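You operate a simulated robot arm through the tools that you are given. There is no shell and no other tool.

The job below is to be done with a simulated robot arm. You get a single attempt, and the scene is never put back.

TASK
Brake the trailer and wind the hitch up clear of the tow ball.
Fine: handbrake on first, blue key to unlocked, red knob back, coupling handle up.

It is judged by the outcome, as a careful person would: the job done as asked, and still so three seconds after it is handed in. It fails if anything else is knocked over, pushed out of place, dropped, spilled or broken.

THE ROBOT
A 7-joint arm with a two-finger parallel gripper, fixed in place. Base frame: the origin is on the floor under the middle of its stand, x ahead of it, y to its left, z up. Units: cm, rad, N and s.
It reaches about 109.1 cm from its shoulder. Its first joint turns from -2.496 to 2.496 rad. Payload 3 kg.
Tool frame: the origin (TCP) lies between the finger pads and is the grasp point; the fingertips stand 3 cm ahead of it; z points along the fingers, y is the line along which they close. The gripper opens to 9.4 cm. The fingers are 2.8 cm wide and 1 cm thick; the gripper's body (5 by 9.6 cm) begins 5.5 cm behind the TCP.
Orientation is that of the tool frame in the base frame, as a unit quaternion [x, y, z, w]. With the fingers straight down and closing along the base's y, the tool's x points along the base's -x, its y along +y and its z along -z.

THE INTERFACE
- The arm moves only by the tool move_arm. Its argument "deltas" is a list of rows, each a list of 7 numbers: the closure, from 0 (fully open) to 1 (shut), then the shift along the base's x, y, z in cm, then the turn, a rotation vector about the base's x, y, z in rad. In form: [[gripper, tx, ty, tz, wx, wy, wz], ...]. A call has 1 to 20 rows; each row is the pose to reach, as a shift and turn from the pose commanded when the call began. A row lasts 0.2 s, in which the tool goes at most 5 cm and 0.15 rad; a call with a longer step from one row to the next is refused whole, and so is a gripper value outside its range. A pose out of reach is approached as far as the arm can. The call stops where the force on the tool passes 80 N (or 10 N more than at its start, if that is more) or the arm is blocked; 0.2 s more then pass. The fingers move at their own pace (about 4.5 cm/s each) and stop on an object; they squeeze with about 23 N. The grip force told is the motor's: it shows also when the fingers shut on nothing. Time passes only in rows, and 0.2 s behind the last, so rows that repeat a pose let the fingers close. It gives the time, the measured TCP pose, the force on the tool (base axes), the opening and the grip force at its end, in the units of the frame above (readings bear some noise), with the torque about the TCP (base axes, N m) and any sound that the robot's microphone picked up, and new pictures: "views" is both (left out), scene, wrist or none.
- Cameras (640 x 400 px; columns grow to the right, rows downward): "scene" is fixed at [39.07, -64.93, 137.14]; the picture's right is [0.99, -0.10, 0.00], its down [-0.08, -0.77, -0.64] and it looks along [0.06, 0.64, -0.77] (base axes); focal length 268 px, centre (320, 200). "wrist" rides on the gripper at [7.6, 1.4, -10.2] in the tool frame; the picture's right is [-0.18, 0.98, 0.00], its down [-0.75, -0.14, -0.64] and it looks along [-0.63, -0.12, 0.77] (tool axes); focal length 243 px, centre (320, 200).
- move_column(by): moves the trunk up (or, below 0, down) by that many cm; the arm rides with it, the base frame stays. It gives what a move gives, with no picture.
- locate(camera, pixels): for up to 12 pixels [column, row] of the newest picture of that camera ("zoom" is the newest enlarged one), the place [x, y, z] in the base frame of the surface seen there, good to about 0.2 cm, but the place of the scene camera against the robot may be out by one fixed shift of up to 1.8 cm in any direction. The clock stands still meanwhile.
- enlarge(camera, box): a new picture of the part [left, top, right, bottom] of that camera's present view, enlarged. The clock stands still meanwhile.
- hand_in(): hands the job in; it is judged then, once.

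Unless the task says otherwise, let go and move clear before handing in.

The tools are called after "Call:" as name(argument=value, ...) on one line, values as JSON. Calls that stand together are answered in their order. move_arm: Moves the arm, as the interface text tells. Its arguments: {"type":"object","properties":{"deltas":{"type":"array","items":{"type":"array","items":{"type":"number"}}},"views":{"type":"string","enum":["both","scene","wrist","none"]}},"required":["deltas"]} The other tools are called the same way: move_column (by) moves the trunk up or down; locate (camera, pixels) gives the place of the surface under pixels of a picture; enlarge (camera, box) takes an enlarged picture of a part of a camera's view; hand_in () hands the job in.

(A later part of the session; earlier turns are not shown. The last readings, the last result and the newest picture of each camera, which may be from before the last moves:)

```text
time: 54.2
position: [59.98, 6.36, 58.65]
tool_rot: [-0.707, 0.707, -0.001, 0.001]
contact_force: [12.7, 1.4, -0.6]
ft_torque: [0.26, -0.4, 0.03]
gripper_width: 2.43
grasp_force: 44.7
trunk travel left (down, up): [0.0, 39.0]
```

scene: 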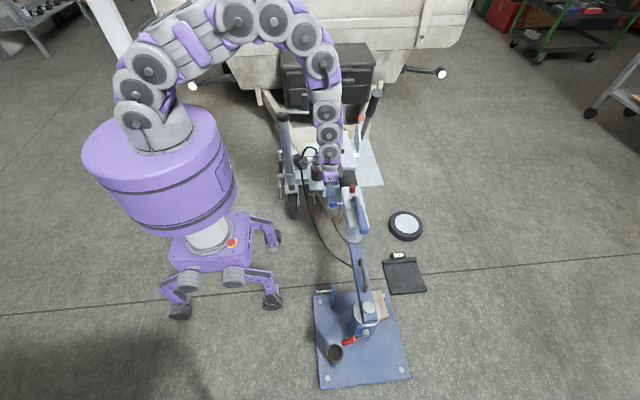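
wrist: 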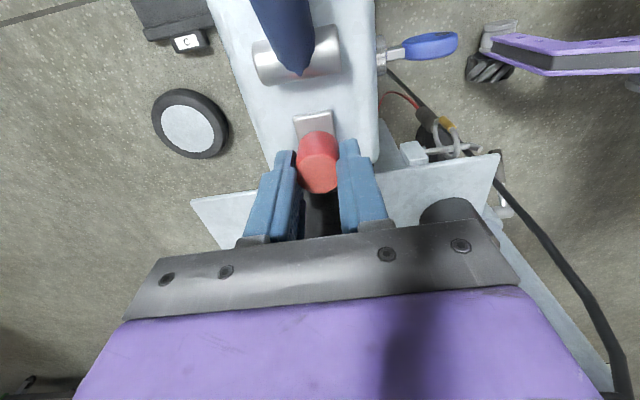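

The knob and plate slid 1.1 cm with no resistance. I'll continue until it stops.

Call:
move_arm(deltas=[[0.95, 0.05, 0.3, 0, 0, 0, 0], [0.95, 0.05, 0.6, 0, 0, 0, 0], [0.95, 0.05, 0.9, 0, 0, 0, 0], [0.95, 0.05, 1.2, 0, 0, 0, 0]], views="wrist")

```text
time: 55.2
position: [59.96, 7.56, 58.7]
tool_rot: [-0.707, 0.708, -0.001, 0.002]
contact_force: [18.5, 0.7, 1.8]
ft_torque: [-0.17, -0.49, 0.14]
gripper_width: 2.43
grasp_force: 45.5
trunk travel left (down, up): [0.0, 39.0]
```

wrist: 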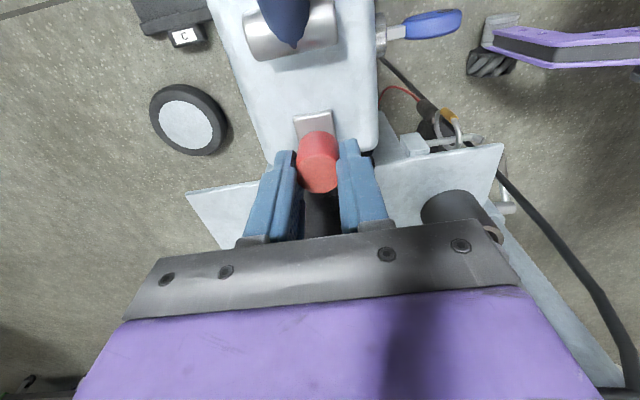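

It's still sliding freely at 2.3 cm. I'll go on a bit, with a small +x correction for the side force.

Call:
move_arm(deltas=[[0.95, 0.12, 0.3, 0, 0, 0, 0], [0.95, 0.12, 0.6, 0, 0, 0, 0], [0.95, 0.12, 0.9, 0, 0, 0, 0]], views="wrist")

```text
time: 56.0
position: [59.84, 7.99, 58.54]
tool_rot: [-0.706, 0.708, 0.001, 0.001]
contact_force: [10.9, -37.6, 2.9]
ft_torque: [-1.09, -0.31, 0.01]
gripper_width: 2.48
grasp_force: 45.2
trunk travel left (down, up): [0.0, 39.0]
```

wrist: 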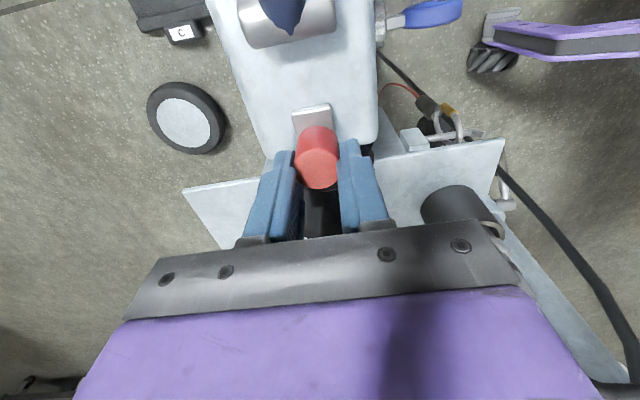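

The knob reached its stop at y≈7.9 (−38 N). I'll open the fingers and see whether it stays back.

Call:
move_arm(deltas=[[0.95, 0, -0.2, 0, 0, 0, 0], [0.7, 0, -0.2, 0, 0, 0, 0], [0.5, 0, -0.2, 0, 0, 0, 0], [0.5, 0, -0.2, 0.5, 0, 0, 0], [0.5, 0, -0.2, 4, 0, 0, 0], [0.5, 0, -0.2, 8, 0, 0, 0], [0.5, 0, -0.2, 12, 0, 0, 0]], views="both")

Call:
locate(camera="wrist", pixels=[[317, 120], [317, 130]])

Call:
enlarge(camera="wrist", box=[240, 20, 400, 180])

Call:
enlarge(camera="scene", box=[330, 170, 390, 230])

```text
time: 57.6
position: [60.04, 7.89, 70.69]
tool_rot: [-0.706, 0.708, 0.001, 0.002]
contact_force: [-0.2, -0.2, -0.4]
ft_torque: [0.03, 0.01, 0.02]
gripper_width: 4.71
grasp_force: 0.2
trunk travel left (down, up): [0.0, 39.0]
```

scene: 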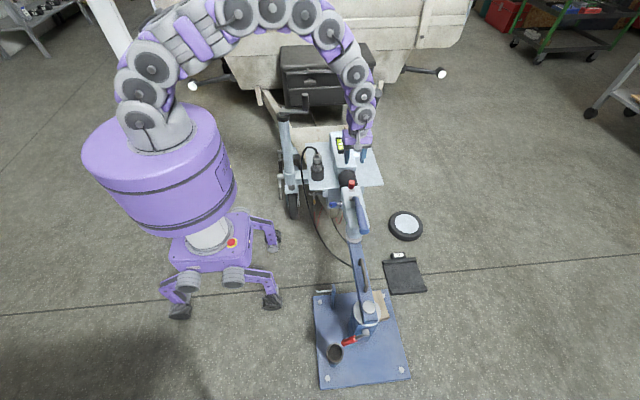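
wrist: 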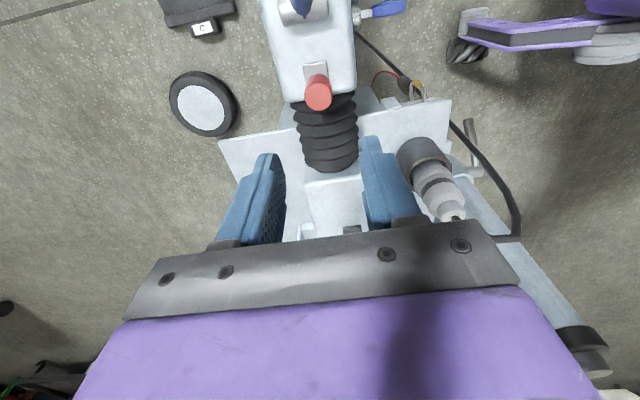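

```text
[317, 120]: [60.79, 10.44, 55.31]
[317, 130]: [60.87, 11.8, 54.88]
```

```text
2.50 times, centred on (320, 100) of wrist
```

zoom: 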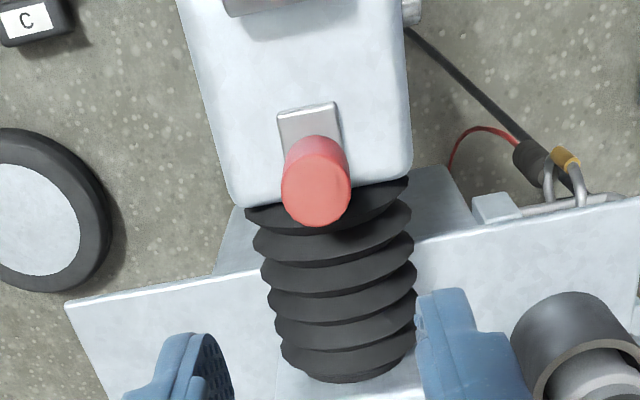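

```text
6.67 times, centred on (360, 200) of scene
```

zoom: 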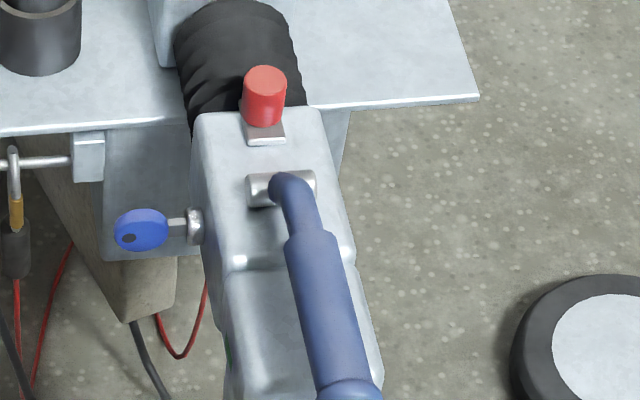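

The red knob stays back (y≈7.5). Next, the coupling handle: I'll move above its grip around y≈−12 and locate it.

Call:
move_arm(deltas=[[0.4, 0, -4, 2, 0, 0, 0], [0.4, 0, -8, 4, 0, 0, 0], [0.4, 0, -12, 6, 0, 0, 0], [0.4, 0, -16, 6, 0, 0, 0], [0.4, 0, -20, 6, 0, 0, 0]], views="wrist")

Call:
enlarge(camera="wrist", box=[240, 40, 400, 240])

```text
time: 58.8
position: [60.15, -11.7, 76.5]
tool_rot: [0.708, -0.707, -0.001, 0.0]
contact_force: [0.1, -0.3, 0.0]
ft_torque: [-0.01, 0.0, 0.03]
gripper_width: 5.66
grasp_force: 0.0
trunk travel left (down, up): [0.0, 39.0]
```

wrist: 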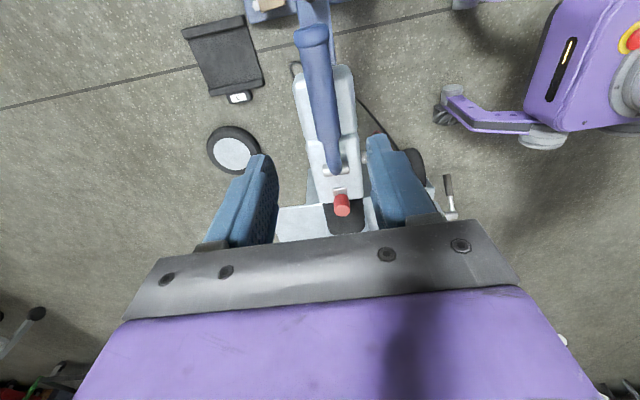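

```text
2.00 times, centred on (320, 140) of wrist
```

zoom: 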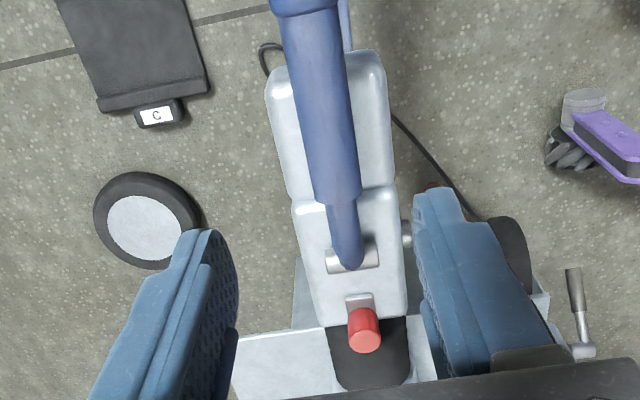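

Call:
locate(camera="wrist", pixels=[[311, 33], [314, 50], [320, 80], [326, 110], [331, 140], [335, 160], [335, 172], [305, 52], [328, 48], [345, 168], [342, 208], [345, 100]])

```text
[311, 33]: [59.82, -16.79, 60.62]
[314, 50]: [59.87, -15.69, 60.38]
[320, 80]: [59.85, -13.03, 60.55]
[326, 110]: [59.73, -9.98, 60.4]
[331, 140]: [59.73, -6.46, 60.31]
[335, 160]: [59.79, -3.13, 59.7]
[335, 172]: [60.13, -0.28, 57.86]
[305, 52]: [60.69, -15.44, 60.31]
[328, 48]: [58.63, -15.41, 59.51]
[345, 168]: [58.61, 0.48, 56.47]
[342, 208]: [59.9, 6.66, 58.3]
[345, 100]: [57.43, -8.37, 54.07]
```

The handle's grip runs along y at x≈59.8, centre z≈59.3, ending at y≈−17.5, with its pivot at about (y 0.8, z 56). I'll lower onto it at y=−13.5 and close.

Call:
move_arm(deltas=[[0.4, -0.35, -1.8, -4, 0, 0, 0], [0.4, -0.35, -1.8, -8, 0, 0, 0], [0.4, -0.35, -1.8, -12, 0, 0, 0], [0.4, -0.35, -1.8, -15, 0, 0, 0], [0.4, -0.35, -1.8, -17.1, 0, 0, 0], [0.7, -0.35, -1.8, -17.1, 0, 0, 0], [1, -0.35, -1.8, -17.1, 0, 0, 0], [1, -0.35, -1.8, -17.1, 0, 0, 0]], views="wrist")

```text
time: 60.6
position: [59.88, -13.54, 59.36]
tool_rot: [-0.707, 0.707, -0.002, 0.003]
contact_force: [29.9, 1.6, -2.3]
ft_torque: [-0.13, -0.23, 0.06]
gripper_width: 3.37
grasp_force: 41.6
trunk travel left (down, up): [0.0, 39.0]
```

wrist: 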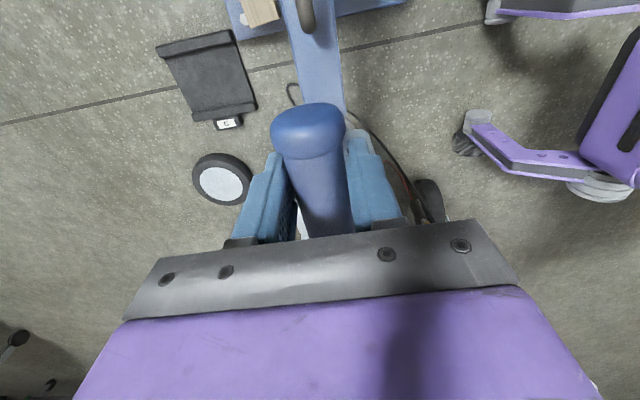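

Gripped (3.37 cm) with a side force of 30 N, so I'll shift x by 0.17 and lift the handle along its arc.

Call:
move_arm(deltas=[[1, 0.17, 0, 0, 0, 0, 0], [1, 0.17, 0.33, 1.19, -0.05, 0, 0], [1, 0.17, 0.78, 2.4, -0.102, 0, 0], [1, 0.17, 1.34, 3.56, -0.154, 0, 0], [1, 0.17, 1.99, 4.66, -0.206, 0, 0]], views="wrist")

```text
time: 61.8
position: [60.0, -11.7, 64.11]
tool_rot: [-0.703, 0.703, -0.074, -0.072]
contact_force: [25.4, -1.6, -9.6]
ft_torque: [-1.04, -0.17, 0.42]
gripper_width: 2.96
grasp_force: 44.8
trunk travel left (down, up): [0.0, 39.0]
```

wrist: 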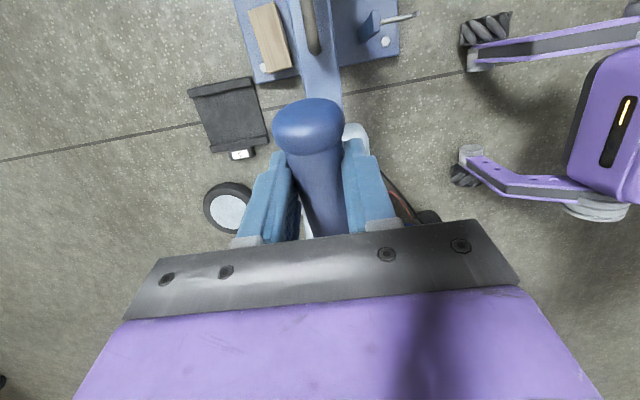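

The handle is following at ~33°. I'll continue lifting along the arc.

Call:
move_arm(deltas=[[1, 0.1, 0.74, 1.05, -0.052, 0, 0], [1, 0.1, 1.58, 2.03, -0.104, 0, 0], [1, 0.1, 2.49, 2.93, -0.156, 0, 0], [1, 0.1, 3.49, 3.74, -0.208, 0, 0], [1, 0.1, 4.54, 4.47, -0.26, 0, 0]], views="both")

```text
time: 63.0
position: [59.94, -7.11, 68.84]
tool_rot: [0.688, -0.688, 0.164, 0.163]
contact_force: [16.3, -8.4, -2.0]
ft_torque: [-1.22, -0.01, 0.27]
gripper_width: 2.94
grasp_force: 45.0
trunk travel left (down, up): [0.0, 39.0]
```

scene: 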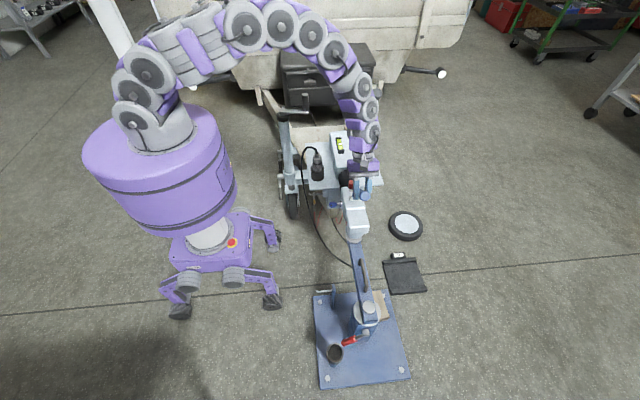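
wrist: 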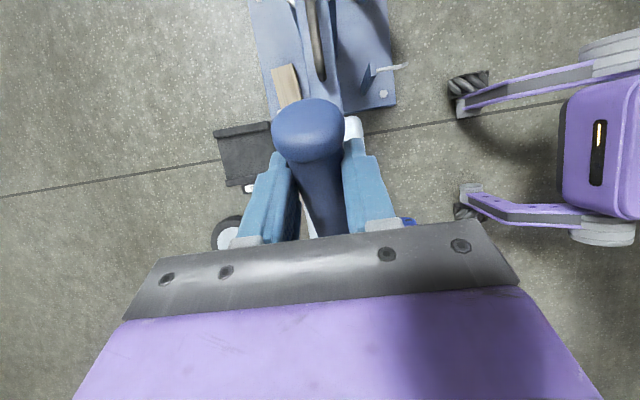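

At ~58° with small force; continuing until it stops or latches.

Call:
move_arm(deltas=[[1, 0.05, 1.12, 0.63, -0.052, 0, 0], [1, 0.05, 2.29, 1.17, -0.104, 0, 0], [1, 0.05, 3.5, 1.6, -0.156, 0, 0], [1, 0.05, 4.75, 1.92, -0.208, 0, 0]], views="both")

```text
time: 64.0
position: [60.05, -2.85, 70.36]
tool_rot: [-0.667, 0.668, -0.231, -0.235]
contact_force: [17.6, -37.4, -10.0]
ft_torque: [-0.5, -0.49, -0.05]
gripper_width: 2.97
grasp_force: 45.4
trunk travel left (down, up): [0.0, 39.0]
```

scene: 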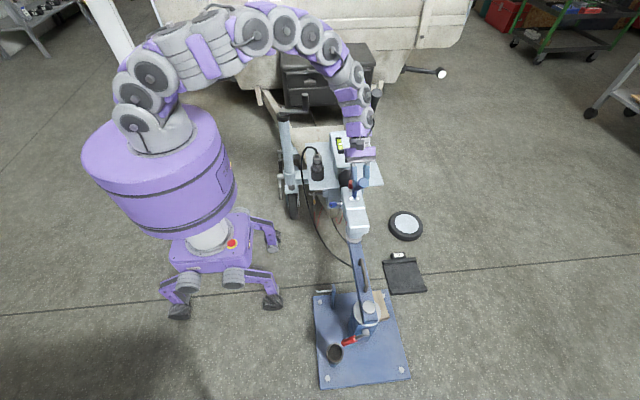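
wrist: 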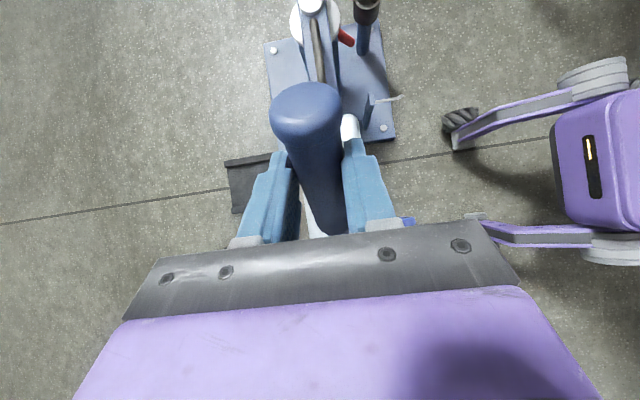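

Resistance (−37 N) begins at ~75°. I'll push slightly further to confirm it's the stop.

Call:
move_arm(deltas=[[1, 0, 0.4, 0.1, -0.02, 0, 0], [1, 0, 0.8, 0.15, -0.04, 0, 0]], views="none")

```text
time: 64.6
position: [59.92, -0.77, 70.73]
tool_rot: [0.665, -0.661, 0.249, 0.243]
contact_force: [-0.5, 1.0, 1.1]
ft_torque: [-0.04, -0.04, -0.05]
gripper_width: 0.01
grasp_force: 34.6
trunk travel left (down, up): [0.0, 39.0]
```

The fingers shut to zero: the handle slipped out of the grip. I'll look at both cameras before moving.

Call:
move_arm(deltas=[[1, 0, 0, 0, 0, 0, 0]], views="both")

Call:
enlarge(camera="scene", box=[310, 130, 410, 250])

Call:
enlarge(camera="wrist", box=[230, 40, 430, 250])

```text
time: 65.0
position: [59.95, -1.43, 70.72]
tool_rot: [0.663, -0.662, 0.247, 0.246]
contact_force: [0.1, 0.6, -0.8]
ft_torque: [-0.05, -0.03, 0.01]
gripper_width: 0.0
grasp_force: 32.8
trunk travel left (down, up): [0.0, 39.0]
```

scene: 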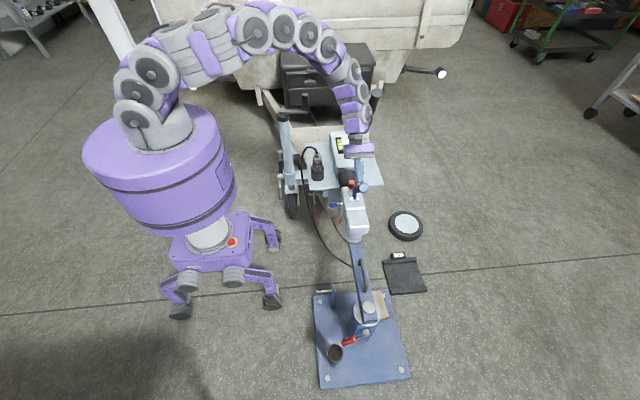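
wrist: 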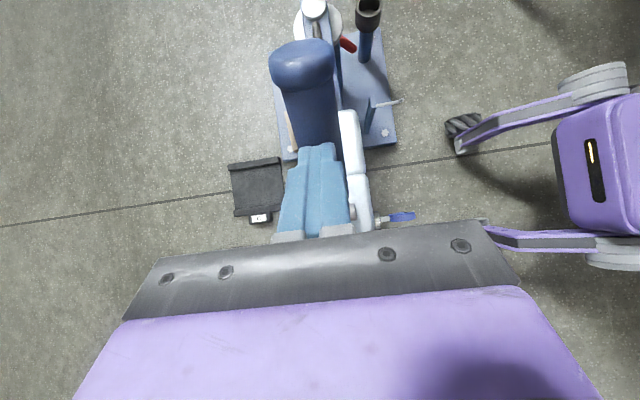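

```text
3.33 times, centred on (360, 190) of scene
```

zoom: 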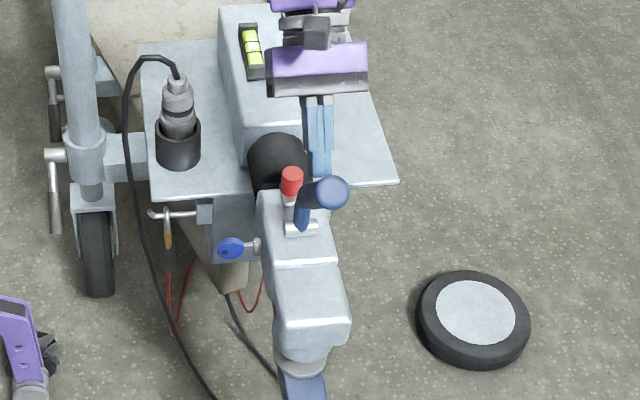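

```text
1.90 times, centred on (330, 145) of wrist
```

zoom: 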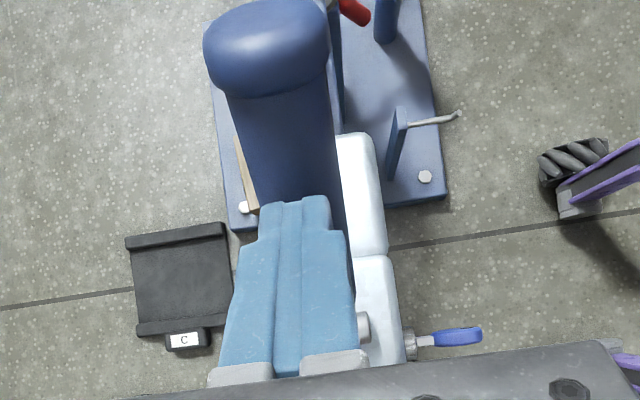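

The handle stands up by itself just ahead of the closed fingers. I'll locate points along it to get its angle.

Call:
locate(camera="wrist", pixels=[[300, 60], [303, 85], [308, 110], [312, 135], [345, 130], [300, 45]])

Call:
locate(camera="scene", pixels=[[364, 187], [357, 190], [352, 194], [350, 198], [347, 184]])

```text
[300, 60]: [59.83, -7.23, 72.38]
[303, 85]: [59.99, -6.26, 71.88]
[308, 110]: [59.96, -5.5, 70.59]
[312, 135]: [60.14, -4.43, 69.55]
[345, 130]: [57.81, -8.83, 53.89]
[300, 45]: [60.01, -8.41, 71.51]
```

```text
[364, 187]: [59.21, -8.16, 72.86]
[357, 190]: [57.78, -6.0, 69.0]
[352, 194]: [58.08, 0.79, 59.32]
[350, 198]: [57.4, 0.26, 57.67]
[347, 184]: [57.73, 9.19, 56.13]
```

The handle now stands at about 52° of lift, roughly 10° short of where it stopped. I'll check whether it is holding still, then push it up from its −y side with closed fingers.

Call:
move_arm(deltas=[[1, 0, 1.5, 1.5, 0, 0, 0], [1, 0, 3, 3, 0, 0, 0], [1, 0, 3.5, 6, 0, 0, 0], [1, 0, 3.5, 9, 0, 0, 0]], views="both")

Call:
enlarge(camera="wrist", box=[230, 40, 430, 250])

Call:
enlarge(camera="scene", box=[310, 130, 410, 250])

```text
time: 66.0
position: [60.04, 1.83, 79.8]
tool_rot: [0.663, -0.663, 0.247, 0.246]
contact_force: [-0.3, 0.1, -0.1]
ft_torque: [-0.01, 0.01, 0.01]
gripper_width: 0.03
grasp_force: 32.9
trunk travel left (down, up): [0.0, 39.0]
```

scene: 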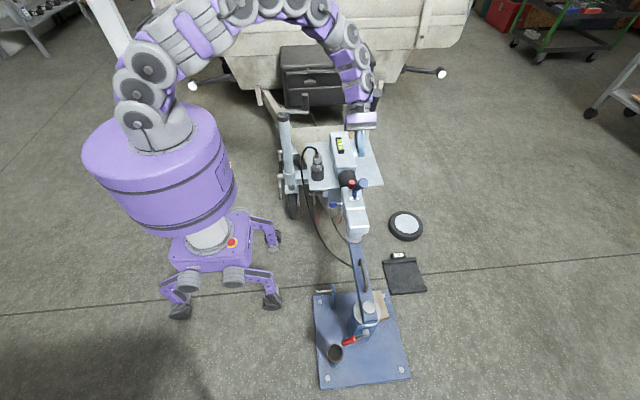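
wrist: 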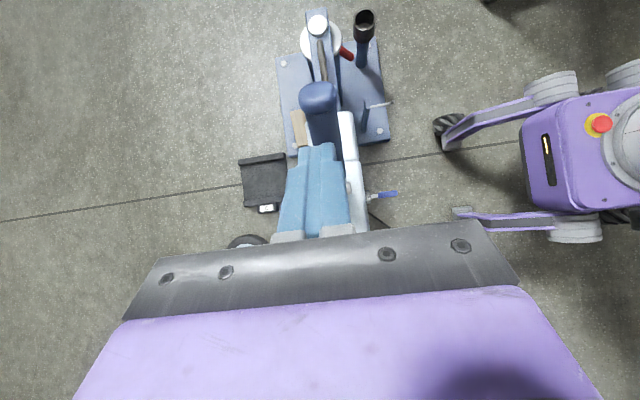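

```text
1.90 times, centred on (330, 145) of wrist
```

zoom: 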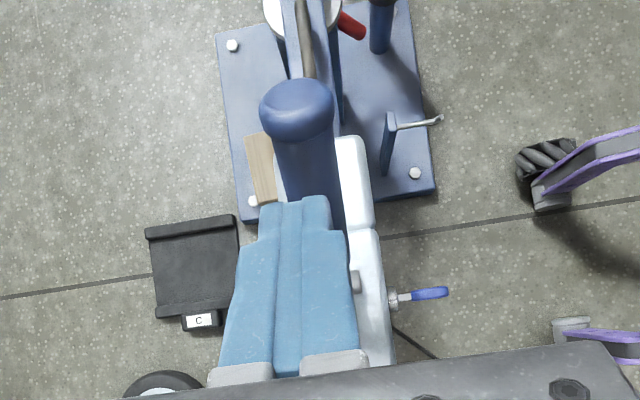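

```text
3.33 times, centred on (360, 190) of scene
```

zoom: 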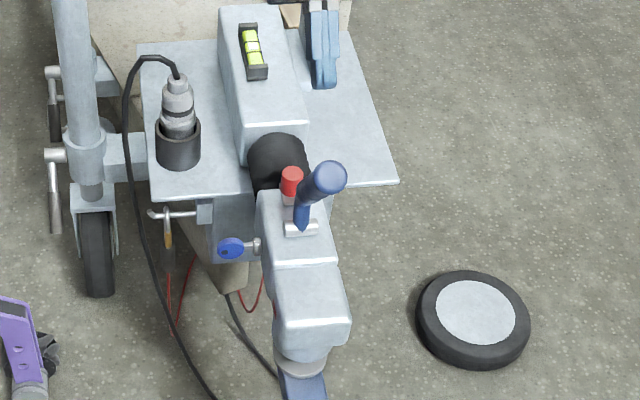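

Locating the handle again to compare.

Call:
locate(camera="scene", pixels=[[363, 183], [357, 184], [355, 190], [351, 195], [358, 180]])

Call:
locate(camera="wrist", pixels=[[318, 90], [319, 100], [322, 120], [322, 135]])

```text
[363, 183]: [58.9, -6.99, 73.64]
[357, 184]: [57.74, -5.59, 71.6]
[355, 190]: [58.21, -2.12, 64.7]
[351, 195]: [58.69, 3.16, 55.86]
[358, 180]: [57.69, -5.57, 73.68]
```

```text
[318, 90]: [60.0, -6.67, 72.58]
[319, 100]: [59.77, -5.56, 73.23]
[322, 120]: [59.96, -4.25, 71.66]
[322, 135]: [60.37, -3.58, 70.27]
```

The handle has sprung back up to about 60° by itself (end at z≈73), so it holds up. Now for the jockey-wheel crank: I'll rise, straighten the hand, and move to look at the crank from above.

Call:
move_arm(deltas=[[0.7, 0, 1, 4, 0.1, 0, 0], [0.5, 0, 3, 8, 0.24, 0, 0], [0.5, -1, 6, 12, 0.38, 0, 0], [0.5, -3, 9, 15, 0.52, 0, 0], [0.5, -5, 12, 17, 0.64, 0, 0], [0.5, -7, 15, 18, 0.714, 0, 0], [0.5, -10, 18, 18, 0.714, 0, 0], [0.5, -13, 21, 18, 0.714, 0, 0], [0.5, -16, 24, 18, 0.714, 0, 0]], views="both")

Call:
enlarge(camera="scene", box=[310, 150, 410, 250])

```text
refused: row 3 steps farther than a row can; nothing moved
```

```text
4.00 times, centred on (360, 200) of scene
```

zoom: 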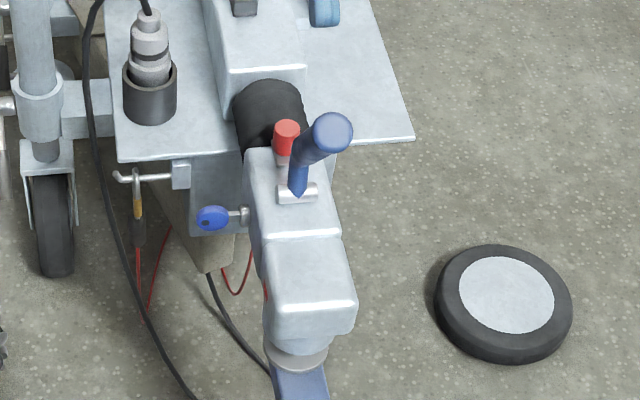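

A row was too long, so nothing moved. I'll send it again with smaller steps.

Call:
move_arm(deltas=[[0.7, 0, 1, 4, 0.1, 0, 0], [0.5, 0, 3, 8, 0.24, 0, 0], [0.5, -1, 5.5, 11.5, 0.38, 0, 0], [0.5, -3, 8.5, 14.5, 0.52, 0, 0], [0.5, -5, 11.5, 17, 0.64, 0, 0], [0.5, -7, 15, 18, 0.714, 0, 0], [0.5, -10, 18, 18, 0.714, 0, 0], [0.5, -13, 21, 18, 0.714, 0, 0], [0.5, -16, 24, 18, 0.714, 0, 0]], views="both")

```text
time: 68.0
position: [43.69, 26.09, 97.71]
tool_rot: [0.707, -0.707, 0.001, -0.001]
contact_force: [0.5, 0.5, 0.2]
ft_torque: [0.0, -0.01, 0.01]
gripper_width: 4.7
grasp_force: 0.1
trunk travel left (down, up): [0.0, 39.0]
```

scene: 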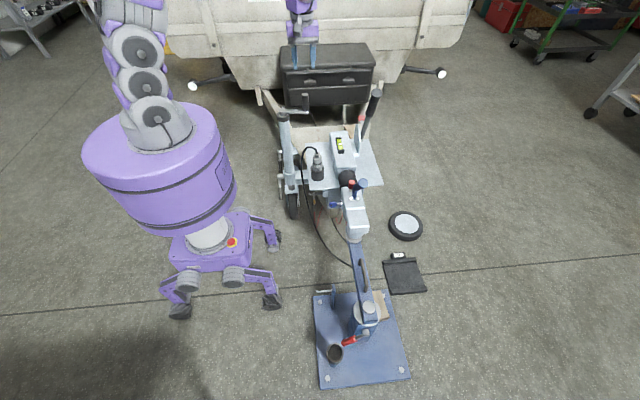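
wrist: 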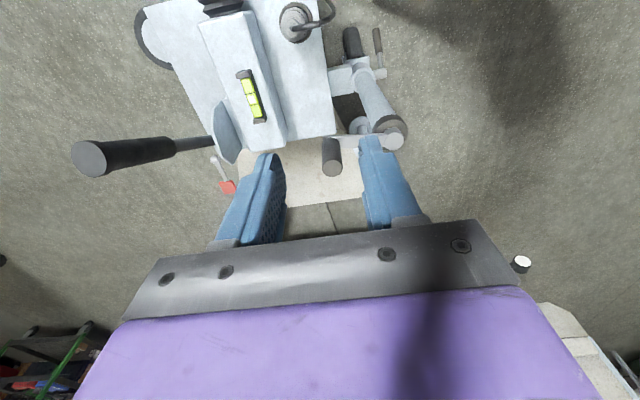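

Call:
enlarge(camera="wrist", box=[290, 10, 430, 190])

Call:
locate(camera="wrist", pixels=[[332, 170], [323, 168], [341, 168], [332, 150], [360, 140], [393, 138], [388, 125], [382, 118], [378, 73], [377, 40], [240, 90], [305, 25]])

Call:
enlarge(camera="scene", box=[260, 80, 340, 230])

```text
2.22 times, centred on (360, 100) of wrist
```

zoom: 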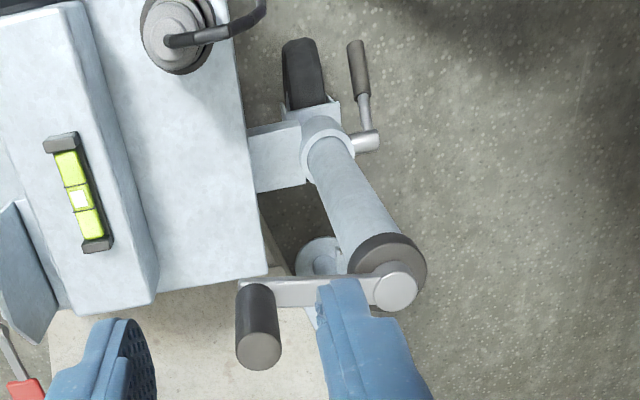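

```text
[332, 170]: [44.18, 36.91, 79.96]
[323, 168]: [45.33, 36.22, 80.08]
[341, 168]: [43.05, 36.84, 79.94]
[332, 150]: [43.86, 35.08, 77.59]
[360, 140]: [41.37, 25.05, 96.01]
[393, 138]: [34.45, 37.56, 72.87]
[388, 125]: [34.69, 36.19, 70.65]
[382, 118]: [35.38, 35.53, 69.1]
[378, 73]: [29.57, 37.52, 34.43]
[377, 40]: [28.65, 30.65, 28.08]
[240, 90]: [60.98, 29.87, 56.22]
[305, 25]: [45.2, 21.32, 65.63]
```

```text
2.67 times, centred on (300, 155) of scene
```

zoom: 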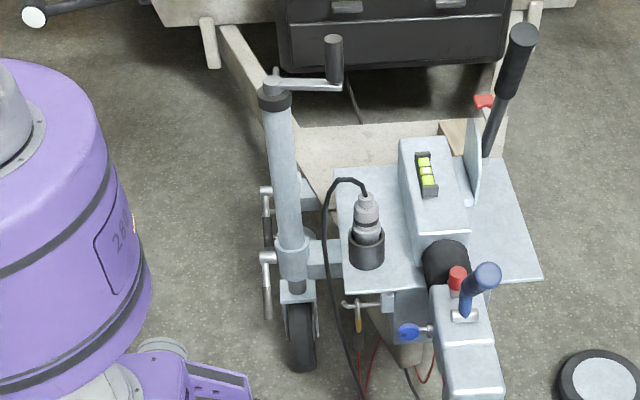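

The crank knob's top is near (44.2,36.4,80) and its hub near (34.4,37.3), radius ~9.8 cm. I'll turn the hand back so the fingers close along y and come above the knob.

Call:
move_arm(deltas=[[0.4, 0, 1, 0, 0, 0, -0.14], [0.4, 0, 2, 0, 0, 0, -0.28], [0.4, 0.1, 3, 0, 0, 0, -0.42], [0.4, 0.2, 4, 0, 0, 0, -0.56], [0.4, 0.3, 5, 0, 0, 0, -0.7], [0.4, 0.4, 6, 0, 0, 0, -0.84], [0.4, 0.5, 7, -1, 0, 0, -0.98], [0.4, 0.5, 8, -2, 0, 0, -1.12], [0.4, 0.5, 9, -4, 0, 0, -1.26], [0.4, 0.5, 10, -6, 0, 0, -1.4], [0.4, 0.5, 10.2, -7.5, 0, 0, -1.5], [0.4, 0.5, 10.2, -7.5, 0, 0, -1.5708]], views="both")

```text
time: 70.6
position: [44.46, 36.33, 90.29]
tool_rot: [0.002, 1.0, -0.001, 0.0]
contact_force: [0.6, -0.1, -0.4]
ft_torque: [0.0, 0.02, -0.02]
gripper_width: 5.65
grasp_force: 0.1
trunk travel left (down, up): [0.0, 39.0]
```

scene: 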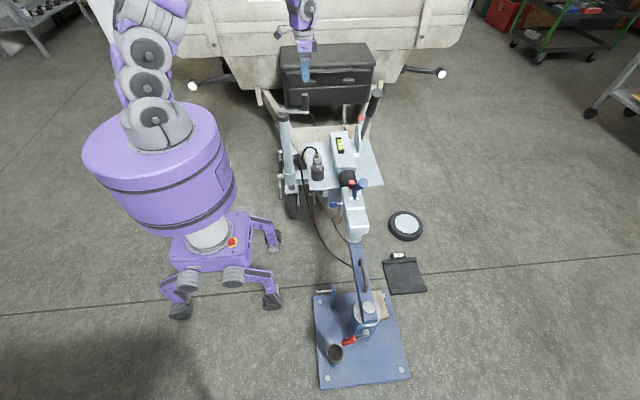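
wrist: 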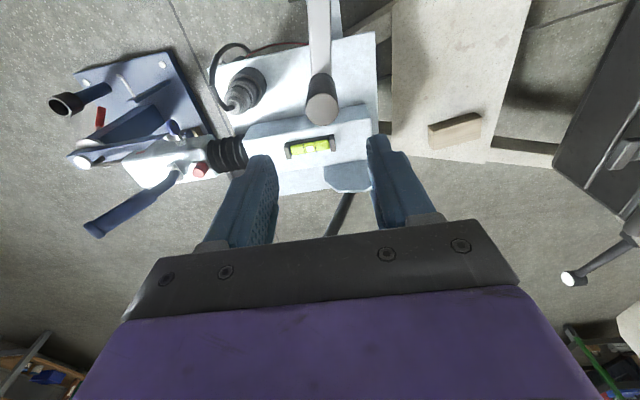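

The knob is at (321,105) between and ahead of the fingers. I'll locate it and note baseline heights of the drawbar for later comparison.

Call:
locate(camera="wrist", pixels=[[321, 108], [308, 108], [334, 108], [321, 96], [321, 118], [318, 60], [318, 20], [308, 148], [350, 135], [200, 170], [178, 155]])

Call:
enlarge(camera="wrist", box=[60, 80, 260, 250])

Call:
locate(camera="scene", pixels=[[337, 155], [317, 167], [353, 210], [351, 183], [305, 97], [283, 113], [346, 145], [375, 180]])

```text
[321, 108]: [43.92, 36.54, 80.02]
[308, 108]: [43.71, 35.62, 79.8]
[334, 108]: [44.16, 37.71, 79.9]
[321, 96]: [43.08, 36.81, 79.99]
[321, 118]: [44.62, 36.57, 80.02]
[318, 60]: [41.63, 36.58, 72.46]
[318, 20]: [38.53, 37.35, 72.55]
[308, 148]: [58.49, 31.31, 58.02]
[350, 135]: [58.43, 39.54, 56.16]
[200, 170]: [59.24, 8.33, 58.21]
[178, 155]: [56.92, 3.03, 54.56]
```

```text
2.35 times, centred on (160, 165) of wrist
```

zoom: 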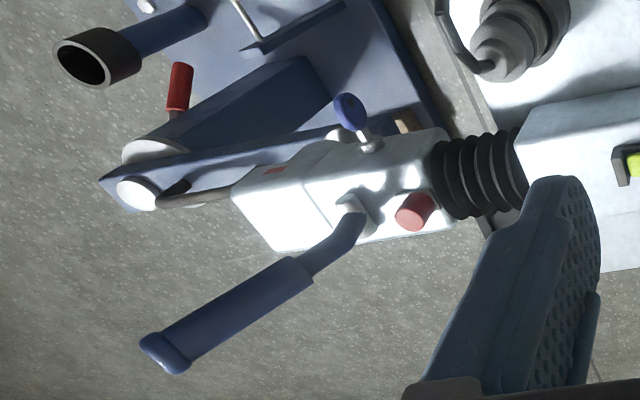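

```text
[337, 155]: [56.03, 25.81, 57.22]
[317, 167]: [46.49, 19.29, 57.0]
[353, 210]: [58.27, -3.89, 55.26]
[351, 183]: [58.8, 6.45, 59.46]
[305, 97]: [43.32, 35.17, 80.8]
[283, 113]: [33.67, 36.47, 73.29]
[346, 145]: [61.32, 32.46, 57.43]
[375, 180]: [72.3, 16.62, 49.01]
```

The coupling indicator has changed from green to red (zoom (275,170)), i.e. the coupling is open. Now I'll lower onto the crank knob at (43.95,36.6) and close.

Call:
move_arm(deltas=[[0.4, -0.45, 0.3, -3, 0, 0, 0], [0.4, -0.45, 0.3, -6, 0, 0, 0], [0.4, -0.45, 0.3, -9, 0, 0, 0], [0.4, -0.45, 0.3, -11.5, 0, 0, 0], [0.4, -0.45, 0.3, -12.8, 0, 0, 0], [0.7, -0.45, 0.3, -12.8, 0, 0, 0], [1, -0.45, 0.3, -12.8, 0, 0, 0], [1, -0.45, 0.3, -12.8, 0, 0, 0]], views="wrist")

```text
time: 72.4
position: [44.11, 36.64, 77.41]
tool_rot: [0.001, 1.0, -0.002, 0.0]
contact_force: [-1.2, -1.3, -2.9]
ft_torque: [1.13, 0.22, -0.02]
gripper_width: 2.85
grasp_force: 37.6
trunk travel left (down, up): [0.0, 39.0]
```

wrist: 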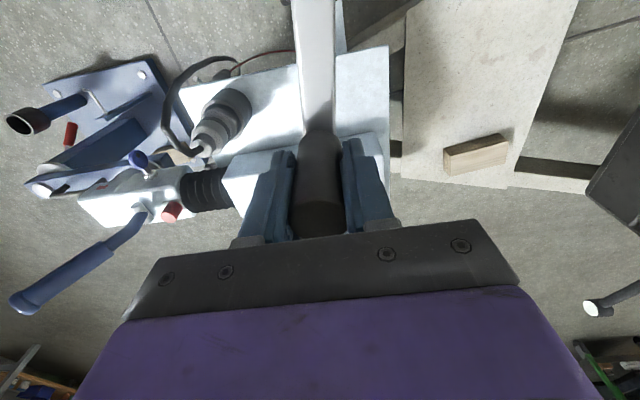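

Gripped (2.85 cm). I'll turn the crank about 20° clockwise (seen from above) as a test and watch the force.

Call:
move_arm(deltas=[[1, -0.1, -0.88, 0, 0, 0, 0], [1, -0.27, -1.72, 0, 0, 0, 0], [1, -0.51, -2.54, 0, 0, 0, 0], [1, -0.83, -3.33, 0, 0, 0, 0]], views="none")

```text
time: 73.4
position: [43.16, 33.38, 77.4]
tool_rot: [0.001, 1.0, -0.003, 0.0]
contact_force: [-12.9, 10.3, -14.9]
ft_torque: [1.78, -1.05, -0.01]
gripper_width: 2.85
grasp_force: 45.1
trunk travel left (down, up): [0.0, 39.0]
```

The crank turns with about 10 N of resistance. I'll continue clockwise with a slightly corrected centre and watch.

Call:
move_arm(deltas=[[1, -0.54, -0.74, 0, 0, 0, 0], [1, -0.99, -1.46, 0, 0, 0, 0], [1, -1.49, -2.15, 0, 0, 0, 0], [1, -2.06, -2.78, 0, 0, 0, 0], [1, -2.67, -3.37, 0, 0, 0, 0], [1, -3.34, -3.9, 0, 0, 0, 0]], views="none")

```text
time: 74.8
position: [39.91, 29.73, 77.38]
tool_rot: [0.0, 1.0, -0.004, 0.001]
contact_force: [-19.8, 35.2, -16.9]
ft_torque: [1.65, -1.06, 0.01]
gripper_width: 2.86
grasp_force: 44.7
trunk travel left (down, up): [0.0, 39.0]
```

The force is mostly radial (my circle is slightly off); the actual turning resistance is only ~5 N. I've refitted the circle (centre ≈(34.65,37.6), R≈9.5) and continue clockwise.

Call:
move_arm(deltas=[[1, -0.68, 0.1, 0, 0, 0, 0], [1, -1.42, -0.37, 0, 0, 0, 0], [1, -2.19, -0.72, 0, 0, 0, 0], [1, -2.99, -1.0, 0, 0, 0, 0], [1, -3.8, -1.17, 0, 0, 0, 0], [1, -4.62, -1.27, 0, 0, 0, 0], [1, -5.45, -1.29, 0, 0, 0, 0], [1, -6.27, -1.24, 0, 0, 0, 0]], views="both")

```text
time: 76.6
position: [33.68, 27.96, 77.4]
tool_rot: [0.001, 1.0, -0.001, 0.0]
contact_force: [3.1, -0.9, -19.9]
ft_torque: [1.65, 0.1, -0.02]
gripper_width: 2.84
grasp_force: 44.9
trunk travel left (down, up): [0.0, 39.0]
```

scene: 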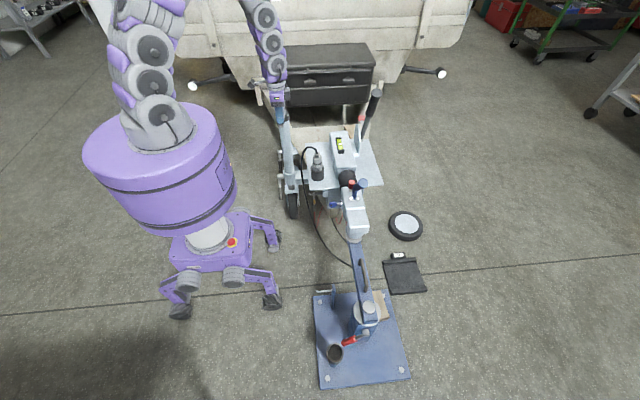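
wrist: 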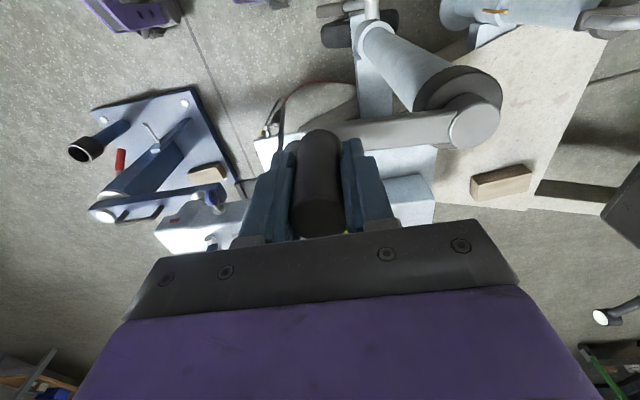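

A quarter turn is done with little force, but there's −20 N in z, hinting the crank may be sinking (wrong direction). I'll compare drawbar heights with the earlier baseline.

Call:
locate(camera="scene", pixels=[[337, 155], [317, 167], [353, 210], [351, 183], [346, 145], [375, 180], [283, 130], [325, 185]])

Call:
locate(camera="wrist", pixels=[[475, 122], [400, 130], [345, 132], [490, 110]])

Call:
enlarge(camera="scene", box=[330, 170, 390, 250])

```text
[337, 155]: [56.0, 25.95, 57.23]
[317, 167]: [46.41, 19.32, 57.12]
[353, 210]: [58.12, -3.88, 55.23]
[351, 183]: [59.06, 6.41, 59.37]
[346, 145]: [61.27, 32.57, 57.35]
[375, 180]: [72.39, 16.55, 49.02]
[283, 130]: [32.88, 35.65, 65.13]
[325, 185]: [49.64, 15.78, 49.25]
```

```text
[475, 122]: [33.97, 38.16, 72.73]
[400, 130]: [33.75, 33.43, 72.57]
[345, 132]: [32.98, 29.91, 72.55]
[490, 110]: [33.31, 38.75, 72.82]
```

```text
5.00 times, centred on (360, 210) of scene
```

zoom: 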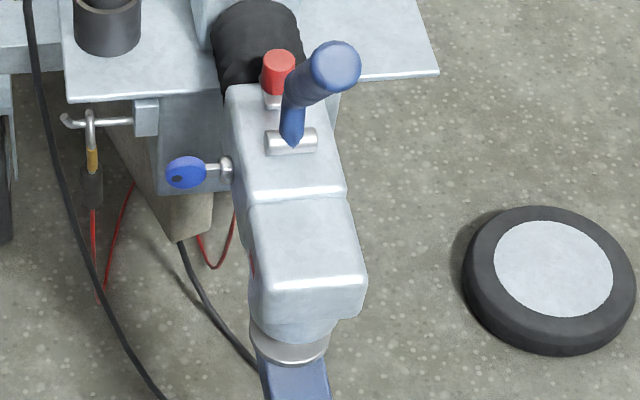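

Heights are unchanged so far. I'll compare the wheel and fork with the first picture using the same zoom box.

Call:
enlarge(camera="scene", box=[270, 180, 350, 230])

Call:
locate(camera="zoom", pixels=[[170, 95], [190, 140], [190, 250], [195, 305], [200, 340]])

```text
8.00 times, centred on (310, 205) of scene
```

zoom: 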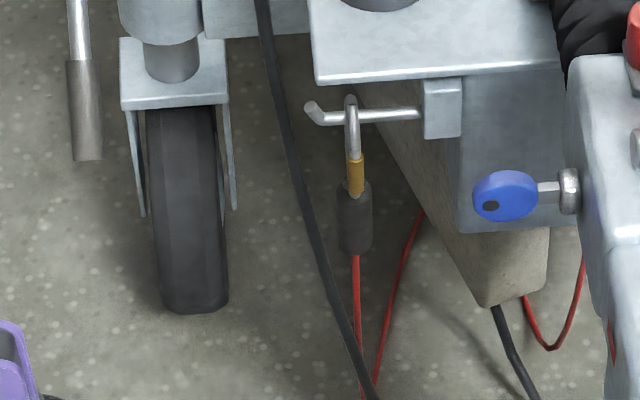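

```text
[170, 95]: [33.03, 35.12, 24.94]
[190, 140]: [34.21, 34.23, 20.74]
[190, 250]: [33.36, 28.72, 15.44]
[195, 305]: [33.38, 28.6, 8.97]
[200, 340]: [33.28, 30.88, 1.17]
```

The fork has moved up about 2–3 zoom pixels, so clockwise retracts the wheel: wrong way. I'll turn the crank back counterclockwise along the fitted circle.

Call:
move_arm(deltas=[[1, 1.65, -0.1, 0, 0, 0, 0], [1, 3.29, 0.16, 0, 0, 0, 0], [1, 4.85, 0.7, 0, 0, 0, 0], [1, 6.3, 1.5, 0, 0, 0, 0], [1, 7.59, 2.55, 0, 0, 0, 0], [1, 8.68, 3.8, 0, 0, 0, 0], [1, 9.53, 5.22, 0, 0, 0, 0], [1, 10.12, 6.76, 0, 0, 0, 0], [1, 10.44, 8.39, 0, 0, 0, 0], [1, 10.47, 10.04, 0, 0, 0, 0], [1, 10.21, 11.68, 0, 0, 0, 0]], views="both")

```text
time: 79.0
position: [44.09, 39.99, 77.43]
tool_rot: [0.001, 1.0, 0.0, 0.002]
contact_force: [20.1, 0.1, 6.2]
ft_torque: [0.63, 0.71, -0.03]
gripper_width: 2.85
grasp_force: 44.5
trunk travel left (down, up): [0.0, 39.0]
```

scene: 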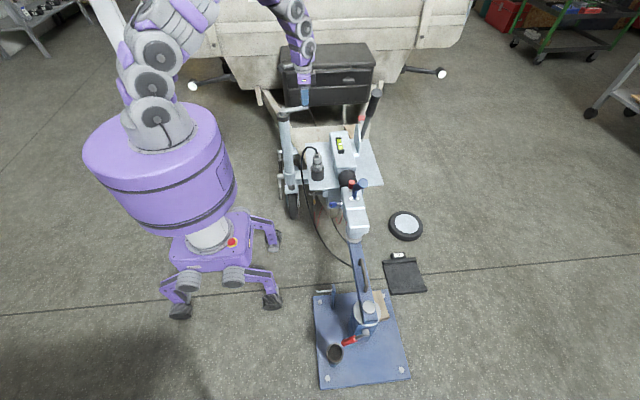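
wrist: 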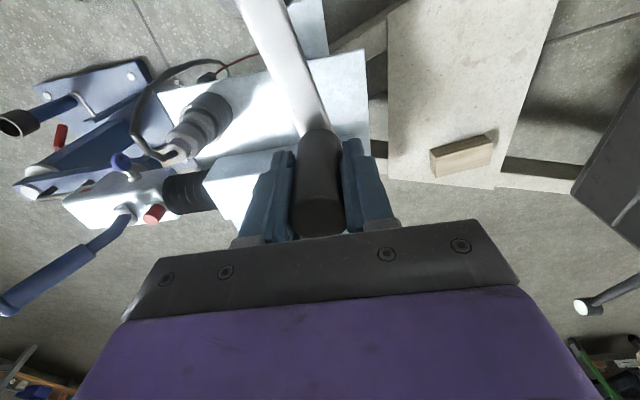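

Counterclockwise works, and now z-force is +6 N. The refitted circle (centre (34.05,38.15), R=10.2) matches the hub seen in the picture; I'll carry on counterclockwise.

Call:
move_arm(deltas=[[1, -0.24, 1.79, 0, 0, 0, 0], [1, -0.99, 3.4, 0, 0, 0, 0], [1, -2.01, 4.86, 0, 0, 0, 0], [1, -3.26, 6.11, 0, 0, 0, 0], [1, -4.72, 7.13, 0, 0, 0, 0], [1, -6.33, 7.88, 0, 0, 0, 0], [1, -8.05, 8.35, 0, 0, 0, 0], [1, -9.82, 8.5, 0, 0, 0, 0], [1, -11.59, 8.35, 0, 0, 0, 0]], views="none")

```text
time: 81.0
position: [32.34, 47.77, 77.47]
tool_rot: [0.002, 1.0, -0.003, -0.001]
contact_force: [3.6, -13.7, 10.3]
ft_torque: [1.46, -1.36, 0.01]
gripper_width: 2.85
grasp_force: 44.6
trunk travel left (down, up): [0.0, 39.0]
```

Forces stay low (~14 N radial). I'll fine-tune the circle (centre (34.15,37.95), R=10.03) and turn another half turn.

Call:
move_arm(deltas=[[1, -1.56, -0.82, 0, 0, 0, 0], [1, -3.14, -1.56, 0, 0, 0, 0], [1, -4.58, -2.57, 0, 0, 0, 0], [1, -5.81, -3.8, 0.05, 0, 0, 0], [1, -6.82, -5.23, 0.05, 0, 0, 0], [1, -7.55, -6.82, 0.05, 0, 0, 0], [1, -8.01, -8.51, 0.05, 0, 0, 0], [1, -8.16, -10.25, 0.1, 0, 0, 0], [1, -8.01, -11.99, 0.1, 0, 0, 0], [1, -7.55, -13.68, 0.1, 0, 0, 0], [1, -6.82, -15.26, 0.1, 0, 0, 0], [1, -5.81, -16.7, 0.15, 0, 0, 0], [1, -4.58, -17.93, 0.15, 0, 0, 0], [1, -3.14, -18.94, 0.15, 0, 0, 0], [1, -1.56, -19.67, 0.15, 0, 0, 0], [1, 0.13, -20.13, 0.15, 0, 0, 0]], views="both")

```text
time: 84.4
position: [32.19, 28.18, 77.7]
tool_rot: [0.0, 1.0, -0.002, 0.002]
contact_force: [-3.7, 42.3, 36.6]
ft_torque: [0.91, 0.71, 0.05]
gripper_width: 2.83
grasp_force: 44.9
trunk travel left (down, up): [0.0, 39.0]
```

scene: 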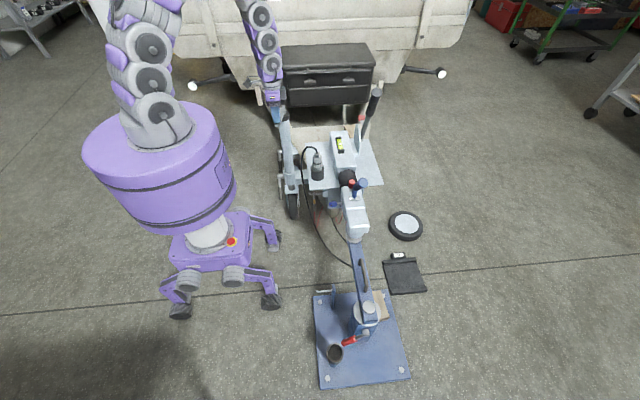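
wrist: 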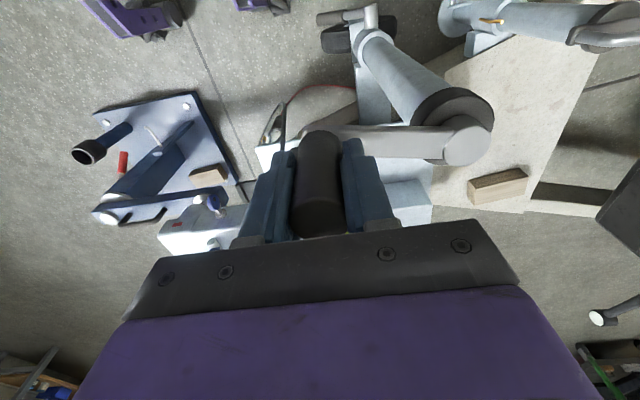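

Now z-force is +37 N and the drawbar should be rising. I'll check the heights against the baseline.

Call:
locate(camera="scene", pixels=[[337, 155], [317, 167], [353, 210], [351, 183], [346, 145], [375, 180], [325, 185], [356, 235]])

Call:
enlarge(camera="scene", box=[270, 180, 350, 230])

Call:
enlarge(camera="scene", box=[330, 190, 390, 270])

Call:
locate(camera="wrist", pixels=[[465, 138], [400, 138]])

```text
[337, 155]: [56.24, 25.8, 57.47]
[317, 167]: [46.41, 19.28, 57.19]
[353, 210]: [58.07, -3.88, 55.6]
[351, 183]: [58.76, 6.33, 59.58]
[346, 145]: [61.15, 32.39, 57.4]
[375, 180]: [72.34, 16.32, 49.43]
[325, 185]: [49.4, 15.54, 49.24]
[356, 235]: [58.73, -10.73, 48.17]
```

```text
8.00 times, centred on (310, 205) of scene
```

zoom: 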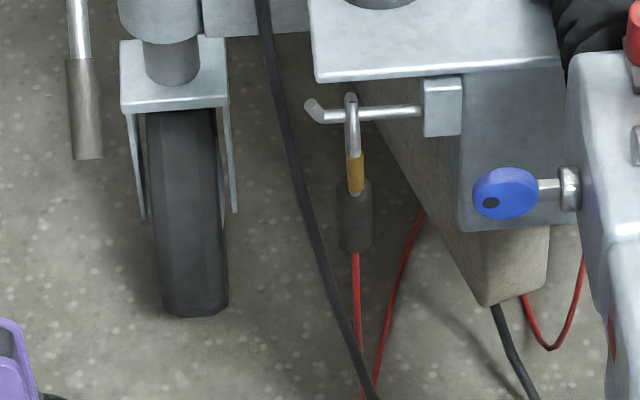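

```text
5.00 times, centred on (360, 230) of scene
```

zoom: 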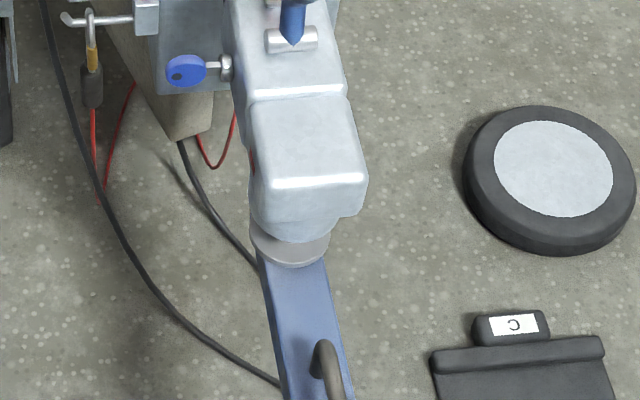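

```text
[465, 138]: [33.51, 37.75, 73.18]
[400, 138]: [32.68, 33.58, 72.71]
```

Counterclockwise raises the hitch: heights are up about 0.3–0.4 cm and the fork has gone down, roughly 0.5 cm per turn. I'll now do a full counterclockwise turn in one call, letting the hand rise with the knob.

Call:
move_arm(deltas=[[1, 3.03, 0.14, 0.2, 0, 0, 0], [1, 6.02, 1.05, 0.3, 0, 0, 0], [1, 8.59, 2.86, 0.33, 0, 0, 0], [1, 10.47, 5.37, 0.36, 0, 0, 0], [1, 11.49, 8.32, 0.38, 0, 0, 0], [1, 11.54, 11.46, 0.41, 0, 0, 0], [1, 10.63, 14.46, 0.43, 0, 0, 0], [1, 8.83, 17.04, 0.46, 0, 0, 0], [1, 6.34, 18.92, 0.48, 0, 0, 0], [1, 3.38, 19.95, 0.51, 0, 0, 0]], views="none")

```text
time: 86.6
position: [35.9, 48.15, 77.85]
tool_rot: [-0.001, 1.0, -0.001, 0.001]
contact_force: [8.4, 6.2, -3.1]
ft_torque: [-2.05, -1.1, 0.02]
gripper_width: 2.86
grasp_force: 45.1
trunk travel left (down, up): [0.0, 39.0]
```

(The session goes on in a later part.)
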